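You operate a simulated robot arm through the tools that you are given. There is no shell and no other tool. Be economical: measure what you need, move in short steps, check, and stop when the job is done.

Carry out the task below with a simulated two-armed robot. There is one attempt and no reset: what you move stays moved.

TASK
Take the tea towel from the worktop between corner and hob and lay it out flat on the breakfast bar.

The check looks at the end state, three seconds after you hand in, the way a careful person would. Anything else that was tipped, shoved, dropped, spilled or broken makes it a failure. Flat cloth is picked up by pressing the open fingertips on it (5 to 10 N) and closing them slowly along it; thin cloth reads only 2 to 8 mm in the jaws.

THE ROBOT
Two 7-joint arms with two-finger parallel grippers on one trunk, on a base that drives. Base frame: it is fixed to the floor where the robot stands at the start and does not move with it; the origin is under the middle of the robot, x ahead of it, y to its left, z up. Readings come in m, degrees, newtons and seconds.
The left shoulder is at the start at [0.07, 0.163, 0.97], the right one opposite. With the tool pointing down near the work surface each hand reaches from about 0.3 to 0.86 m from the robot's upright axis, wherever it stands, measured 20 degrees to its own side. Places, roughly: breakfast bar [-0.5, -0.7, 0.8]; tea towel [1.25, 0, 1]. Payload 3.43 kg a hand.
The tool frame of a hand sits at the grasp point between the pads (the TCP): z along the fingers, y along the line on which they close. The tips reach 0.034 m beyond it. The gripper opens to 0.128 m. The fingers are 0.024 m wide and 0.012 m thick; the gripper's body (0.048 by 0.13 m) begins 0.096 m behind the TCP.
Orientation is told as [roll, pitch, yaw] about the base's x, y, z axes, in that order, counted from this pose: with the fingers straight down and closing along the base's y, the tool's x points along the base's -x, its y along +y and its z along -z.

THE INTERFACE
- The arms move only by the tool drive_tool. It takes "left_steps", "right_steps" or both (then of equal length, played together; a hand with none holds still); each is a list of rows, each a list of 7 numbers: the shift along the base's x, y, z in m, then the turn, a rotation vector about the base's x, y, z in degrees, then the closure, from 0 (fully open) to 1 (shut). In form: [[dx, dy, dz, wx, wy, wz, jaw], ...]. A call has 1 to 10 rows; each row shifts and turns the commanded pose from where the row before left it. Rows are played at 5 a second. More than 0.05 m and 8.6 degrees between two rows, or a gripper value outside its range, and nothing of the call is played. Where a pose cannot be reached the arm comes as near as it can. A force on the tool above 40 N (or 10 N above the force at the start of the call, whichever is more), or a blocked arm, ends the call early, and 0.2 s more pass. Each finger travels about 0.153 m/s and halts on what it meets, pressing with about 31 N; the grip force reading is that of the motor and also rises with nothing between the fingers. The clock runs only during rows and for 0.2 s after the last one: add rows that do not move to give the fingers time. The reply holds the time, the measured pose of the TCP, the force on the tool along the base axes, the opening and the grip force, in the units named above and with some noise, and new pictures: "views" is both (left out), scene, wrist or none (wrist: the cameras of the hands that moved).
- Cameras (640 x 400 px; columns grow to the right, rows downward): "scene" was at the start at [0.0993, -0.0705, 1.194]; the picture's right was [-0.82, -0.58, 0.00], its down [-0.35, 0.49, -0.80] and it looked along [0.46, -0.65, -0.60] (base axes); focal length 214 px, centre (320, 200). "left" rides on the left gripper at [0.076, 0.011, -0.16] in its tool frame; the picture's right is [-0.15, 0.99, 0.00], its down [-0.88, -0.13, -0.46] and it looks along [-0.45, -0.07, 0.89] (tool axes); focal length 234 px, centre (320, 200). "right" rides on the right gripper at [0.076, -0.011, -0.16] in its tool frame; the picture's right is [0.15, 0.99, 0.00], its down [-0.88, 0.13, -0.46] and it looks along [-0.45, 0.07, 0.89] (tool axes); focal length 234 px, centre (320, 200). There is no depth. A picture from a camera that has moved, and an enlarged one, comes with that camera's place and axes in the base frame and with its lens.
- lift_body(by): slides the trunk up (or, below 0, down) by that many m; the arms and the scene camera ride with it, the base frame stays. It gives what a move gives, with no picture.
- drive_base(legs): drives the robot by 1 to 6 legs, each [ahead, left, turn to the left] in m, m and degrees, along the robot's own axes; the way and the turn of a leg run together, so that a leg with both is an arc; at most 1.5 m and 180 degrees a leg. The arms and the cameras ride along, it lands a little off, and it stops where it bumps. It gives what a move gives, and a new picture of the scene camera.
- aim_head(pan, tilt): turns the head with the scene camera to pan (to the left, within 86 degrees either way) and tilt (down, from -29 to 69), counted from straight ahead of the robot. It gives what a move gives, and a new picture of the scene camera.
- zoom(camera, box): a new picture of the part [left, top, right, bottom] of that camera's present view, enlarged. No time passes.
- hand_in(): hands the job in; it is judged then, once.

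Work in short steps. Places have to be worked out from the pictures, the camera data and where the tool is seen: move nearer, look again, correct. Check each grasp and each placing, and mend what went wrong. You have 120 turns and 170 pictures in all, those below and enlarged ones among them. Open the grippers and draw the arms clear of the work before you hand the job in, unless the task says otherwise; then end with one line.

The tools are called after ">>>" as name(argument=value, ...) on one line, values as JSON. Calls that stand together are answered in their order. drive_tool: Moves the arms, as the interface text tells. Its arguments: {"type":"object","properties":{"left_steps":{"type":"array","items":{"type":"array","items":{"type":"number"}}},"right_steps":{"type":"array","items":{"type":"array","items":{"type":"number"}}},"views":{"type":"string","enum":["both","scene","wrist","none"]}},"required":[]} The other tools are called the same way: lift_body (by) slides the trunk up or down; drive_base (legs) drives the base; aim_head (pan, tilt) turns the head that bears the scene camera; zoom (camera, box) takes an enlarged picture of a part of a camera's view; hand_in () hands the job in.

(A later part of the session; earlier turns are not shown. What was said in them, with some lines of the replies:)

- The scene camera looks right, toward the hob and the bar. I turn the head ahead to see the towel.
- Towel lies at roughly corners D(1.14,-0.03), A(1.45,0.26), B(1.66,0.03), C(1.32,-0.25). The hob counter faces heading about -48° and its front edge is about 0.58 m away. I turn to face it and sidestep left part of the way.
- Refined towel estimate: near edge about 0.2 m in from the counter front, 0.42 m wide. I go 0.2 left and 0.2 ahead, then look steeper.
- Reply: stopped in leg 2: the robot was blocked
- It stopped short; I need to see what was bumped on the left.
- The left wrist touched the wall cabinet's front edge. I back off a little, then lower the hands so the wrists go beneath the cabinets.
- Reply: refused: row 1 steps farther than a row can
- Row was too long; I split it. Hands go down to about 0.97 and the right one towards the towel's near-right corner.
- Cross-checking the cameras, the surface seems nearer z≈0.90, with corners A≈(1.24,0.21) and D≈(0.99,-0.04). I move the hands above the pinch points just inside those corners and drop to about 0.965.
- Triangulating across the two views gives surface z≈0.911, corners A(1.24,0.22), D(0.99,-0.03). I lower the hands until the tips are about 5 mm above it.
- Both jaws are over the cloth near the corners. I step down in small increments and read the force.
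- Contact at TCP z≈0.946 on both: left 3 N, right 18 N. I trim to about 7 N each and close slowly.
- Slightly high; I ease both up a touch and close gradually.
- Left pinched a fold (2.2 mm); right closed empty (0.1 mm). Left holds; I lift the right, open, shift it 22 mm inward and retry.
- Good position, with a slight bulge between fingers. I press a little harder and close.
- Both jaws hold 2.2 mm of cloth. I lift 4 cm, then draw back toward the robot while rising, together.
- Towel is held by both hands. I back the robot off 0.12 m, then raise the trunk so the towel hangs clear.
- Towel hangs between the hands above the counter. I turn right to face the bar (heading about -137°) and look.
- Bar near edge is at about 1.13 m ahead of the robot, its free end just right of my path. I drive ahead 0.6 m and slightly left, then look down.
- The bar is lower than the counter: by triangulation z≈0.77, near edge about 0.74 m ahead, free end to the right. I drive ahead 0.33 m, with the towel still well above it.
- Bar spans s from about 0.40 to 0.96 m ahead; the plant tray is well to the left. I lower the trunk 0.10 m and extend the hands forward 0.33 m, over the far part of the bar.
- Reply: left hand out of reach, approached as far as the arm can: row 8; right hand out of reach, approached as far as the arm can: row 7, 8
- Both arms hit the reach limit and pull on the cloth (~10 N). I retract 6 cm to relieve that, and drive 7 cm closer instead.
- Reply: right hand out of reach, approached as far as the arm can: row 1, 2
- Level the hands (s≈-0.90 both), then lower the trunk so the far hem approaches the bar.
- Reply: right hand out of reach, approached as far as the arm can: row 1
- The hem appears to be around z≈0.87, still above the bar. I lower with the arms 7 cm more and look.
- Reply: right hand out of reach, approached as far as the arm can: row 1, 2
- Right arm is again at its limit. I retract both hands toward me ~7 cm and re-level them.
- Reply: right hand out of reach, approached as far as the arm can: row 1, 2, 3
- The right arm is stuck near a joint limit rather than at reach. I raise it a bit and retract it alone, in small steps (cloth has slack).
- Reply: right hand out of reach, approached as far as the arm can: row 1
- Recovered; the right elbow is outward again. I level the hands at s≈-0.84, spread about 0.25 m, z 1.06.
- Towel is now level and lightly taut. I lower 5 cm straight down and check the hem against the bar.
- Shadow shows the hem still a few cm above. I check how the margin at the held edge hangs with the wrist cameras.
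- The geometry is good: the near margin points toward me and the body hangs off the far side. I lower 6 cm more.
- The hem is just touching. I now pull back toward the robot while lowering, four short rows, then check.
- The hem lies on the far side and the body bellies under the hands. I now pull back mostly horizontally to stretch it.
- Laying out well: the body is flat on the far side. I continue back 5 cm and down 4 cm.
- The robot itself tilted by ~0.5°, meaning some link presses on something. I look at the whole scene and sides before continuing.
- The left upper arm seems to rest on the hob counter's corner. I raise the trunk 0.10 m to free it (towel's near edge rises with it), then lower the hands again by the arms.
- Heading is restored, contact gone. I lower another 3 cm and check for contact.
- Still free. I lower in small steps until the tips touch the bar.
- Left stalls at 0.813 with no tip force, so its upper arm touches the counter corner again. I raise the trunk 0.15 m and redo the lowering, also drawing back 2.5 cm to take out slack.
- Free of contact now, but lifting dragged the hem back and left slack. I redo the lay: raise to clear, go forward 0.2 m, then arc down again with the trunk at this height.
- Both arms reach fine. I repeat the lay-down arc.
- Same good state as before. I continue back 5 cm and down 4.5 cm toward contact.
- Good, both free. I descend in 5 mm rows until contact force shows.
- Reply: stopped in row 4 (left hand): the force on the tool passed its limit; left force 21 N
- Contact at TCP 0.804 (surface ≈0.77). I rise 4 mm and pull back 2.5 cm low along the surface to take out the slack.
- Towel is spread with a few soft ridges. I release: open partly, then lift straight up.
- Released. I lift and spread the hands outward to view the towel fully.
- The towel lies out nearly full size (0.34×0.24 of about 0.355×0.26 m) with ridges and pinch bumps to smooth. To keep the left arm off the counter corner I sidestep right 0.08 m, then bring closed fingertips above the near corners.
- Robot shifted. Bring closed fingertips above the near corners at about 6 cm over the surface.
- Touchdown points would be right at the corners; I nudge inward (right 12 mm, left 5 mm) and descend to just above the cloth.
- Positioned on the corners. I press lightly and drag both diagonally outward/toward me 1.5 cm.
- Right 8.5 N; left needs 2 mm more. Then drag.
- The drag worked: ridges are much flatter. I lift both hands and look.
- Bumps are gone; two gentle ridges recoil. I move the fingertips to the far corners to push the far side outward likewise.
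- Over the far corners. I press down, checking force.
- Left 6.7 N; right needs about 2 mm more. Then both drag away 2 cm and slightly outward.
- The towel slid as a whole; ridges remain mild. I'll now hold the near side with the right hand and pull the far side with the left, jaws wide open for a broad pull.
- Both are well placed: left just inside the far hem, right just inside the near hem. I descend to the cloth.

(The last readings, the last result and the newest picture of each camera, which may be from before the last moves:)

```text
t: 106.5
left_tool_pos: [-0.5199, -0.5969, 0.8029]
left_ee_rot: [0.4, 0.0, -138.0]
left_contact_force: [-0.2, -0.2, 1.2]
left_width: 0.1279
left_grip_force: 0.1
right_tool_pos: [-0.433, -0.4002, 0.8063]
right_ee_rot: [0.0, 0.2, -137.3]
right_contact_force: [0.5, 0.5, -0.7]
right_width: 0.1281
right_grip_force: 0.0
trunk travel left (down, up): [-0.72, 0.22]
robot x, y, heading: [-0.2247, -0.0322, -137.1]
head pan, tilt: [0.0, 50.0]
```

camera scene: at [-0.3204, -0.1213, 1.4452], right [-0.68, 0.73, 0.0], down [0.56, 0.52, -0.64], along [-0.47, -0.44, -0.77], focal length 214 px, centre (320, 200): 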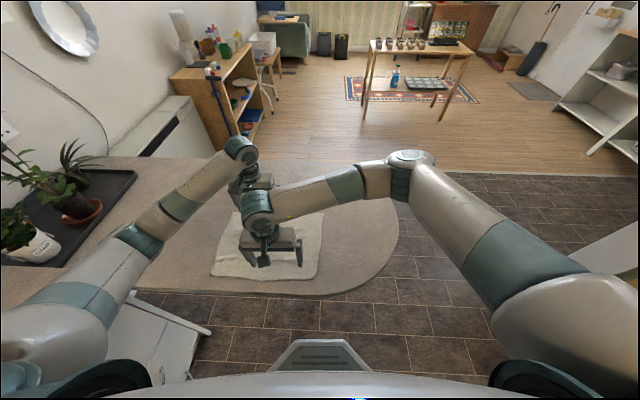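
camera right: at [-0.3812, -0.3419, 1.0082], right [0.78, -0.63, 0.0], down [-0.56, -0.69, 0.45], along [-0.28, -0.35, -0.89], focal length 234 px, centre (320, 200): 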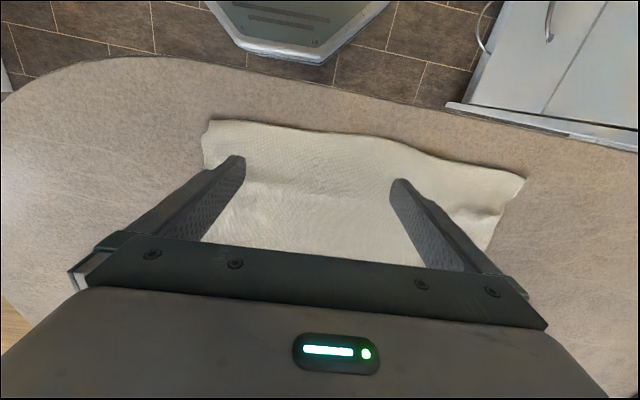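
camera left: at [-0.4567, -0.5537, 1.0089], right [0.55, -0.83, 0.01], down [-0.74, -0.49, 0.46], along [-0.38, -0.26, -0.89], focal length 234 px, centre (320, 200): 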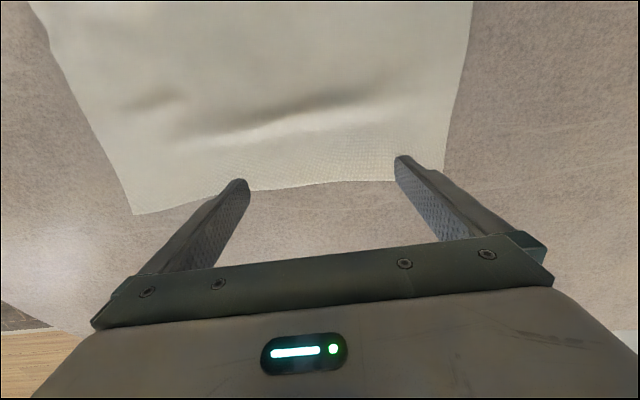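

>>> drive_tool(left_steps=[[0, 0, -0.0015, 0, 0, 0, 0], [0, 0, 0, 0, 0, 0, 0], [0, 0, 0, 0, 0, 0, 0]], right_steps=[[0, 0, -0.003, 0, 0, 0, 0], [0, 0, -0.0015, 0, 0, 0, 0], [0, 0, 0, 0, 0, 0, 0]], views="none")

```text
t: 107.3
left_tool_pos: [-0.5197, -0.5972, 0.8023]
left_ee_rot: [0.4, -0.2, -138.1]
left_contact_force: [-0.6, -1.4, 7.5]
left_width: 0.1278
left_grip_force: 0.0
right_tool_pos: [-0.433, -0.3999, 0.8017]
right_ee_rot: [0.0, 0.1, -137.2]
right_contact_force: [-1.5, 2.4, 10.7]
right_width: 0.1282
right_grip_force: 0.1
trunk travel left (down, up): [-0.72, 0.22]
robot x, y, heading: [-0.2235, -0.0361, -136.9]
head pan, tilt: [0.0, 50.0]
```

Pressing at 7.5 and 10.7 N. I pull the hands apart: left 1.5 cm away, right 1 cm toward me.

>>> drive_tool(left_steps=[[-0.0022, -0.002, 0, 0, 0, 0, 0], [-0.0022, -0.002, 0, 0, 0, 0, 0], [-0.0022, -0.002, 0, 0, 0, 0, 0], [-0.0022, -0.002, 0, 0, 0, 0, 0], [-0.0022, -0.002, 0, 0, 0, 0, 0], [0, 0, 0, 0, 0, 0, 0]], right_steps=[[0.0015, 0.0014, 0, 0, 0, 0, 0], [0.0015, 0.0014, 0, 0, 0, 0, 0], [0.0015, 0.0014, 0, 0, 0, 0, 0], [0.0015, 0.0014, 0, 0, 0, 0, 0], [0.0015, 0.0014, 0, 0, 0, 0, 0], [0, 0, 0, 0, 0, 0, 0]], views="wrist")

```text
t: 108.7
left_tool_pos: [-0.5299, -0.6067, 0.8032]
left_ee_rot: [0.5, -0.1, -138.0]
left_contact_force: [2.1, 3.3, 4.4]
left_width: 0.1277
left_grip_force: 0.1
right_tool_pos: [-0.4254, -0.393, 0.8028]
right_ee_rot: [0.1, 0.0, -137.3]
right_contact_force: [-3.7, -5.3, 19.4]
right_width: 0.1267
right_grip_force: 0.2
trunk travel left (down, up): [-0.72, 0.22]
robot x, y, heading: [-0.2262, -0.0365, -136.8]
head pan, tilt: [0.0, 50.0]
camera right: at [-0.3766, -0.3333, 0.9617], right [0.78, -0.63, 0.0], down [-0.56, -0.69, 0.46], along [-0.28, -0.36, -0.89], focal length 234 px, centre (320, 200)
camera left: at [-0.4659, -0.5631, 0.961], right [0.55, -0.83, 0.01], down [-0.74, -0.49, 0.46], along [-0.38, -0.26, -0.89], focal length 234 px, centre (320, 200)
```

right: 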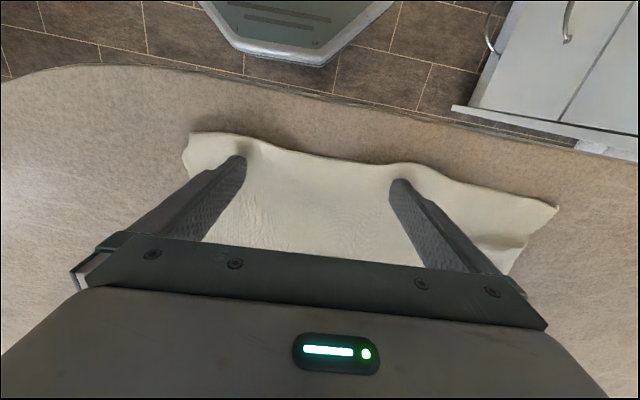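
left: 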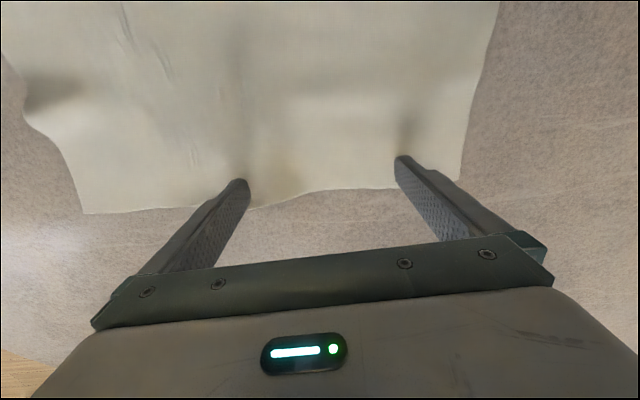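

The middle is now taut and ridge-free. I lift both hands gently, straight up, then move apart to inspect.

>>> drive_tool(left_steps=[[0, 0, 0.003, 0, 0, 0, 0], [0, 0, 0.01, 0, 0, 0, 0], [0, 0, 0.04, 0, 0, 0, 0], [0, 0, 0.045, 0, 0, 0, 0.5], [0, 0, 0.045, 0, 0, 0, 0.5], [-0.02, -0.03, 0.03, 0, 0, 0, 0.5], [0.01, -0.04, 0.02, 0, 0, 0, 0.5], [0.03, -0.03, 0, 0, 0, 0, 0.5]], right_steps=[[0, 0, 0.003, 0, 0, 0, 0], [0, 0, 0.01, 0, 0, 0, 0], [0, 0, 0.04, 0, 0, 0, 0], [0, 0, 0.045, 0, 0, 0, 0.5], [0, 0, 0.045, 0, 0, 0, 0.5], [-0.03, 0.03, 0.02, 0, 0, 0, 0.5], [-0.03, 0.03, 0.02, 0, 0, 0, 0.5], [-0.03, 0.03, 0.01, 0, 0, 0, 0.5]], views="none")

>>> zoom(camera="scene", box=[180, 180, 360, 300])

```text
t: 110.5
left_tool_pos: [-0.5109, -0.7071, 0.9963]
left_ee_rot: [0.4, -0.1, -138.1]
left_contact_force: [-1.3, 0.9, 1.2]
left_width: 0.0639
left_grip_force: 0.0
right_tool_pos: [-0.5194, -0.3033, 0.9931]
right_ee_rot: [0.0, 0.1, -137.2]
right_contact_force: [0.2, -0.7, 1.0]
right_width: 0.064
right_grip_force: 0.0
trunk travel left (down, up): [-0.72, 0.22]
robot x, y, heading: [-0.228, -0.0358, -137.2]
head pan, tilt: [0.0, 50.0]
```

```text
3.33 times, centred on (270, 240) of scene
camera zoom: at [-0.3195, -0.1208, 1.4453], right [-0.68, 0.73, 0.0], down [0.56, 0.52, -0.64], along [-0.47, -0.44, -0.77], focal length 715 px, centre (487, 67)
```

zoom: 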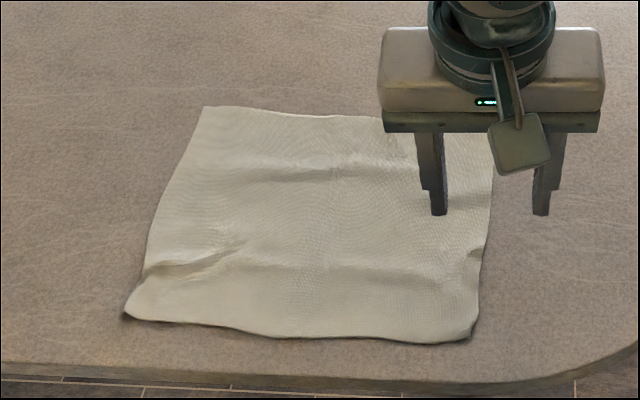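

The towel now lies flat, with only a faint wrinkle at the near-left. I raise the hands, open, and back the robot away to check everything.

>>> drive_tool(left_steps=[[0, 0, 0.045, 0, 0, 0, 0.3], [0, 0, 0.045, 0, 0, 0, 0], [0, 0, 0.045, 0, 0, 0, 0]], right_steps=[[0, 0, 0.045, 0, 0, 0, 0.3], [0, 0, 0.045, 0, 0, 0, 0], [0, 0, 0.045, 0, 0, 0, 0]], views="none")

>>> drive_base(legs=[[-0.4, 0, 0]])

>>> aim_head(pan=15, tilt=35)

```text
t: 111.3
left_tool_pos: [-0.5094, -0.7045, 1.1325]
left_ee_rot: [0.4, 0.0, -138.0]
left_contact_force: [-0.2, -0.5, 0.5]
left_width: 0.1281
left_grip_force: 0.0
right_tool_pos: [-0.5168, -0.3049, 1.1287]
right_ee_rot: [0.0, 0.1, -137.2]
right_contact_force: [-0.1, -0.4, -1.0]
right_width: 0.128
right_grip_force: 0.1
trunk travel left (down, up): [-0.72, 0.22]
robot x, y, heading: [-0.2214, -0.0361, -137.3]
head pan, tilt: [0.0, 50.0]
```

```text
t: 113.8
left_tool_pos: [-0.2227, -0.4375, 1.133]
left_ee_rot: [0.3, 0.0, -138.3]
left_contact_force: [-0.2, 0.7, 0.2]
left_width: 0.1279
left_grip_force: 0.1
right_tool_pos: [-0.2264, -0.037, 1.1285]
right_ee_rot: [0.0, 0.4, -137.5]
right_contact_force: [-0.1, 0.9, -0.3]
right_width: 0.1283
right_grip_force: 0.0
trunk travel left (down, up): [-0.72, 0.22]
robot x, y, heading: [0.0638, 0.2319, -137.2]
head pan, tilt: [0.0, 50.0]
camera scene: at [-0.03, 0.147, 1.4451], right [-0.68, 0.74, 0.0], down [0.56, 0.52, -0.64], along [-0.47, -0.44, -0.77], focal length 214 px, centre (320, 200)
```

scene: 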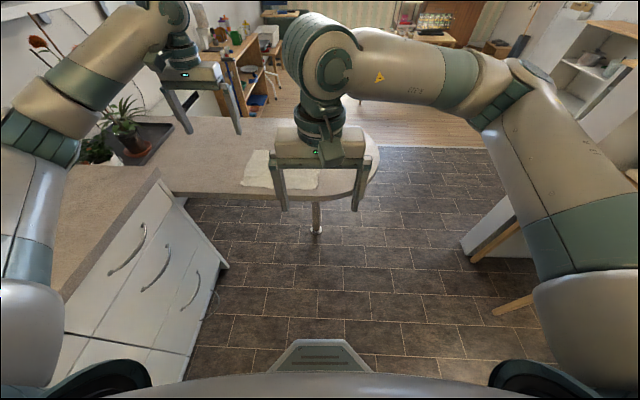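

```text
t: 114.6
left_tool_pos: [-0.2212, -0.4365, 1.1319]
left_ee_rot: [0.5, -0.1, -138.2]
left_contact_force: [1.1, -0.1, -1.1]
left_width: 0.1282
left_grip_force: 0.0
right_tool_pos: [-0.2262, -0.0361, 1.1279]
right_ee_rot: [0.0, 0.1, -137.4]
right_contact_force: [0.2, 0.3, -0.1]
right_width: 0.1277
right_grip_force: 0.1
trunk travel left (down, up): [-0.72, 0.22]
robot x, y, heading: [0.064, 0.2339, -137.4]
head pan, tilt: [15.0, 35.0]
camera scene: at [-0.0199, 0.1255, 1.4669], right [-0.84, 0.54, 0.0], down [0.31, 0.48, -0.82], along [-0.44, -0.69, -0.57], focal length 214 px, centre (320, 200)
```

scene: 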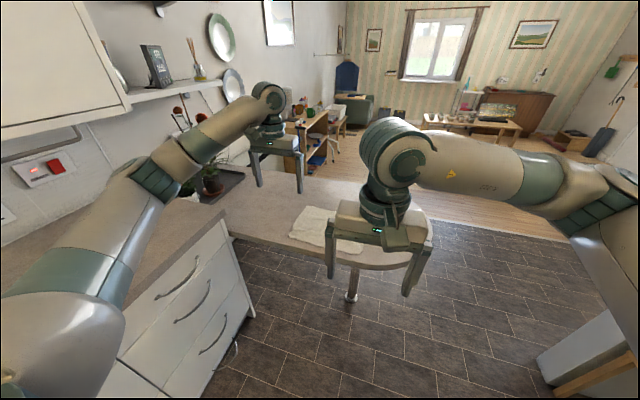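

Clear of the bar. I back off a bit more and check the towel and plants closely.

>>> drive_base(legs=[[-0.25, 0, 0]])

>>> zoom(camera="scene", box=[150, 80, 350, 240])

>>> drive_tool(right_steps=[[-0.03, 0.03, 0.01, 0, 0, 0, 0], [-0.03, 0.03, 0.01, 0, 0, 0, 0], [-0.03, 0.03, 0, 0, 0, 0, 0]], views="scene")

>>> zoom(camera="scene", box=[220, 130, 420, 250])

```text
t: 116.4
left_tool_pos: [-0.0414, -0.2681, 1.1326]
left_ee_rot: [0.4, 0.0, -138.4]
left_contact_force: [0.8, -0.3, 0.1]
left_width: 0.1277
left_grip_force: 0.1
right_tool_pos: [-0.045, 0.1318, 1.1278]
right_ee_rot: [0.0, 0.2, -137.6]
right_contact_force: [0.5, -0.6, 1.5]
right_width: 0.1277
right_grip_force: 0.1
trunk travel left (down, up): [-0.72, 0.22]
robot x, y, heading: [0.2471, 0.3996, -137.5]
head pan, tilt: [15.0, 35.0]
camera scene: at [0.162, 0.293, 1.4668], right [-0.84, 0.54, 0.0], down [0.31, 0.48, -0.82], along [-0.44, -0.69, -0.57], focal length 214 px, centre (320, 200)
```

scene: 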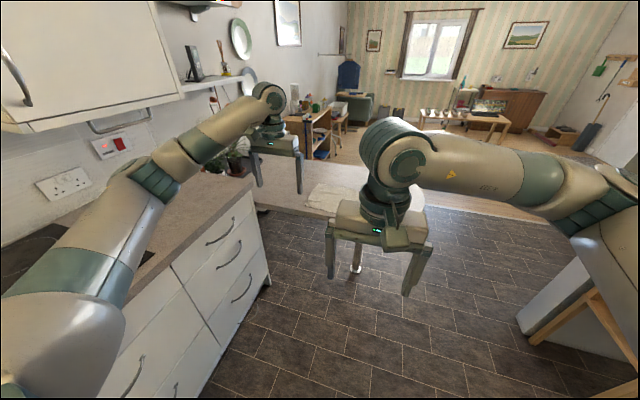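

```text
2.50 times, centred on (250, 160) of scene
camera zoom: at [0.162, 0.293, 1.4668], right [-0.84, 0.54, 0.0], down [0.31, 0.48, -0.82], along [-0.44, -0.69, -0.57], focal length 536 px, centre (495, 300)
```

zoom: 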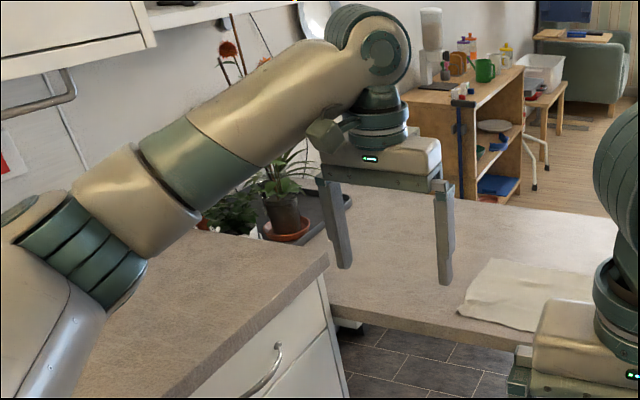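

```text
t: 117.2
left_tool_pos: [-0.0424, -0.2675, 1.1328]
left_ee_rot: [0.5, -0.1, -138.3]
left_contact_force: [0.2, 0.0, 0.0]
left_width: 0.1281
left_grip_force: 0.0
right_tool_pos: [-0.1335, 0.2224, 1.149]
right_ee_rot: [0.0, 0.0, -137.4]
right_contact_force: [-1.0, -0.3, 0.1]
right_width: 0.1281
right_grip_force: 0.0
trunk travel left (down, up): [-0.72, 0.22]
robot x, y, heading: [0.2484, 0.402, -137.4]
head pan, tilt: [15.0, 35.0]
camera scene: at [0.1615, 0.2954, 1.467], right [-0.84, 0.54, 0.0], down [0.31, 0.48, -0.82], along [-0.44, -0.69, -0.57], focal length 214 px, centre (320, 200)
```

scene: 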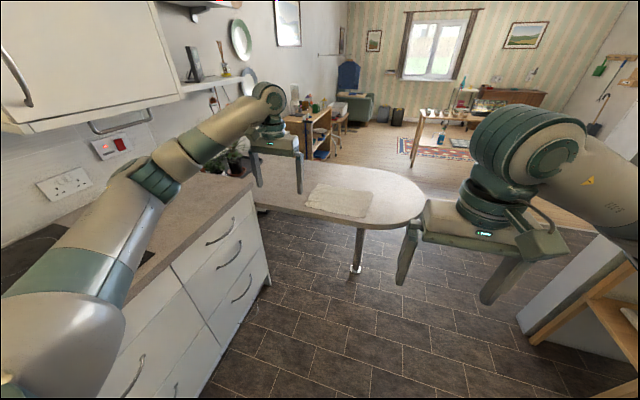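

```text
3.20 times, centred on (320, 190) of scene
camera zoom: at [0.1615, 0.2954, 1.467], right [-0.84, 0.54, 0.0], down [0.31, 0.48, -0.82], along [-0.44, -0.69, -0.57], focal length 686 px, centre (320, 232)
```

zoom: 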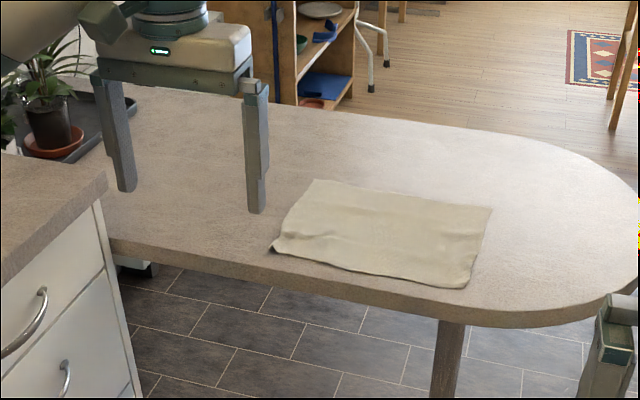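

The towel lies flat and fully on the bar, the plants are upright, the grippers are open and both arms are clear. I hand in.

>>> hand_in()

```text
The job is handed in.
```

The tea towel is laid out flat on the breakfast bar, with one faint wrinkle left at the near-left corner. Nothing looked tipped or moved in the last pictures, although the left arm bumped a wall cabinet once and pressed the end of the worktop near the bar while laying the towel.
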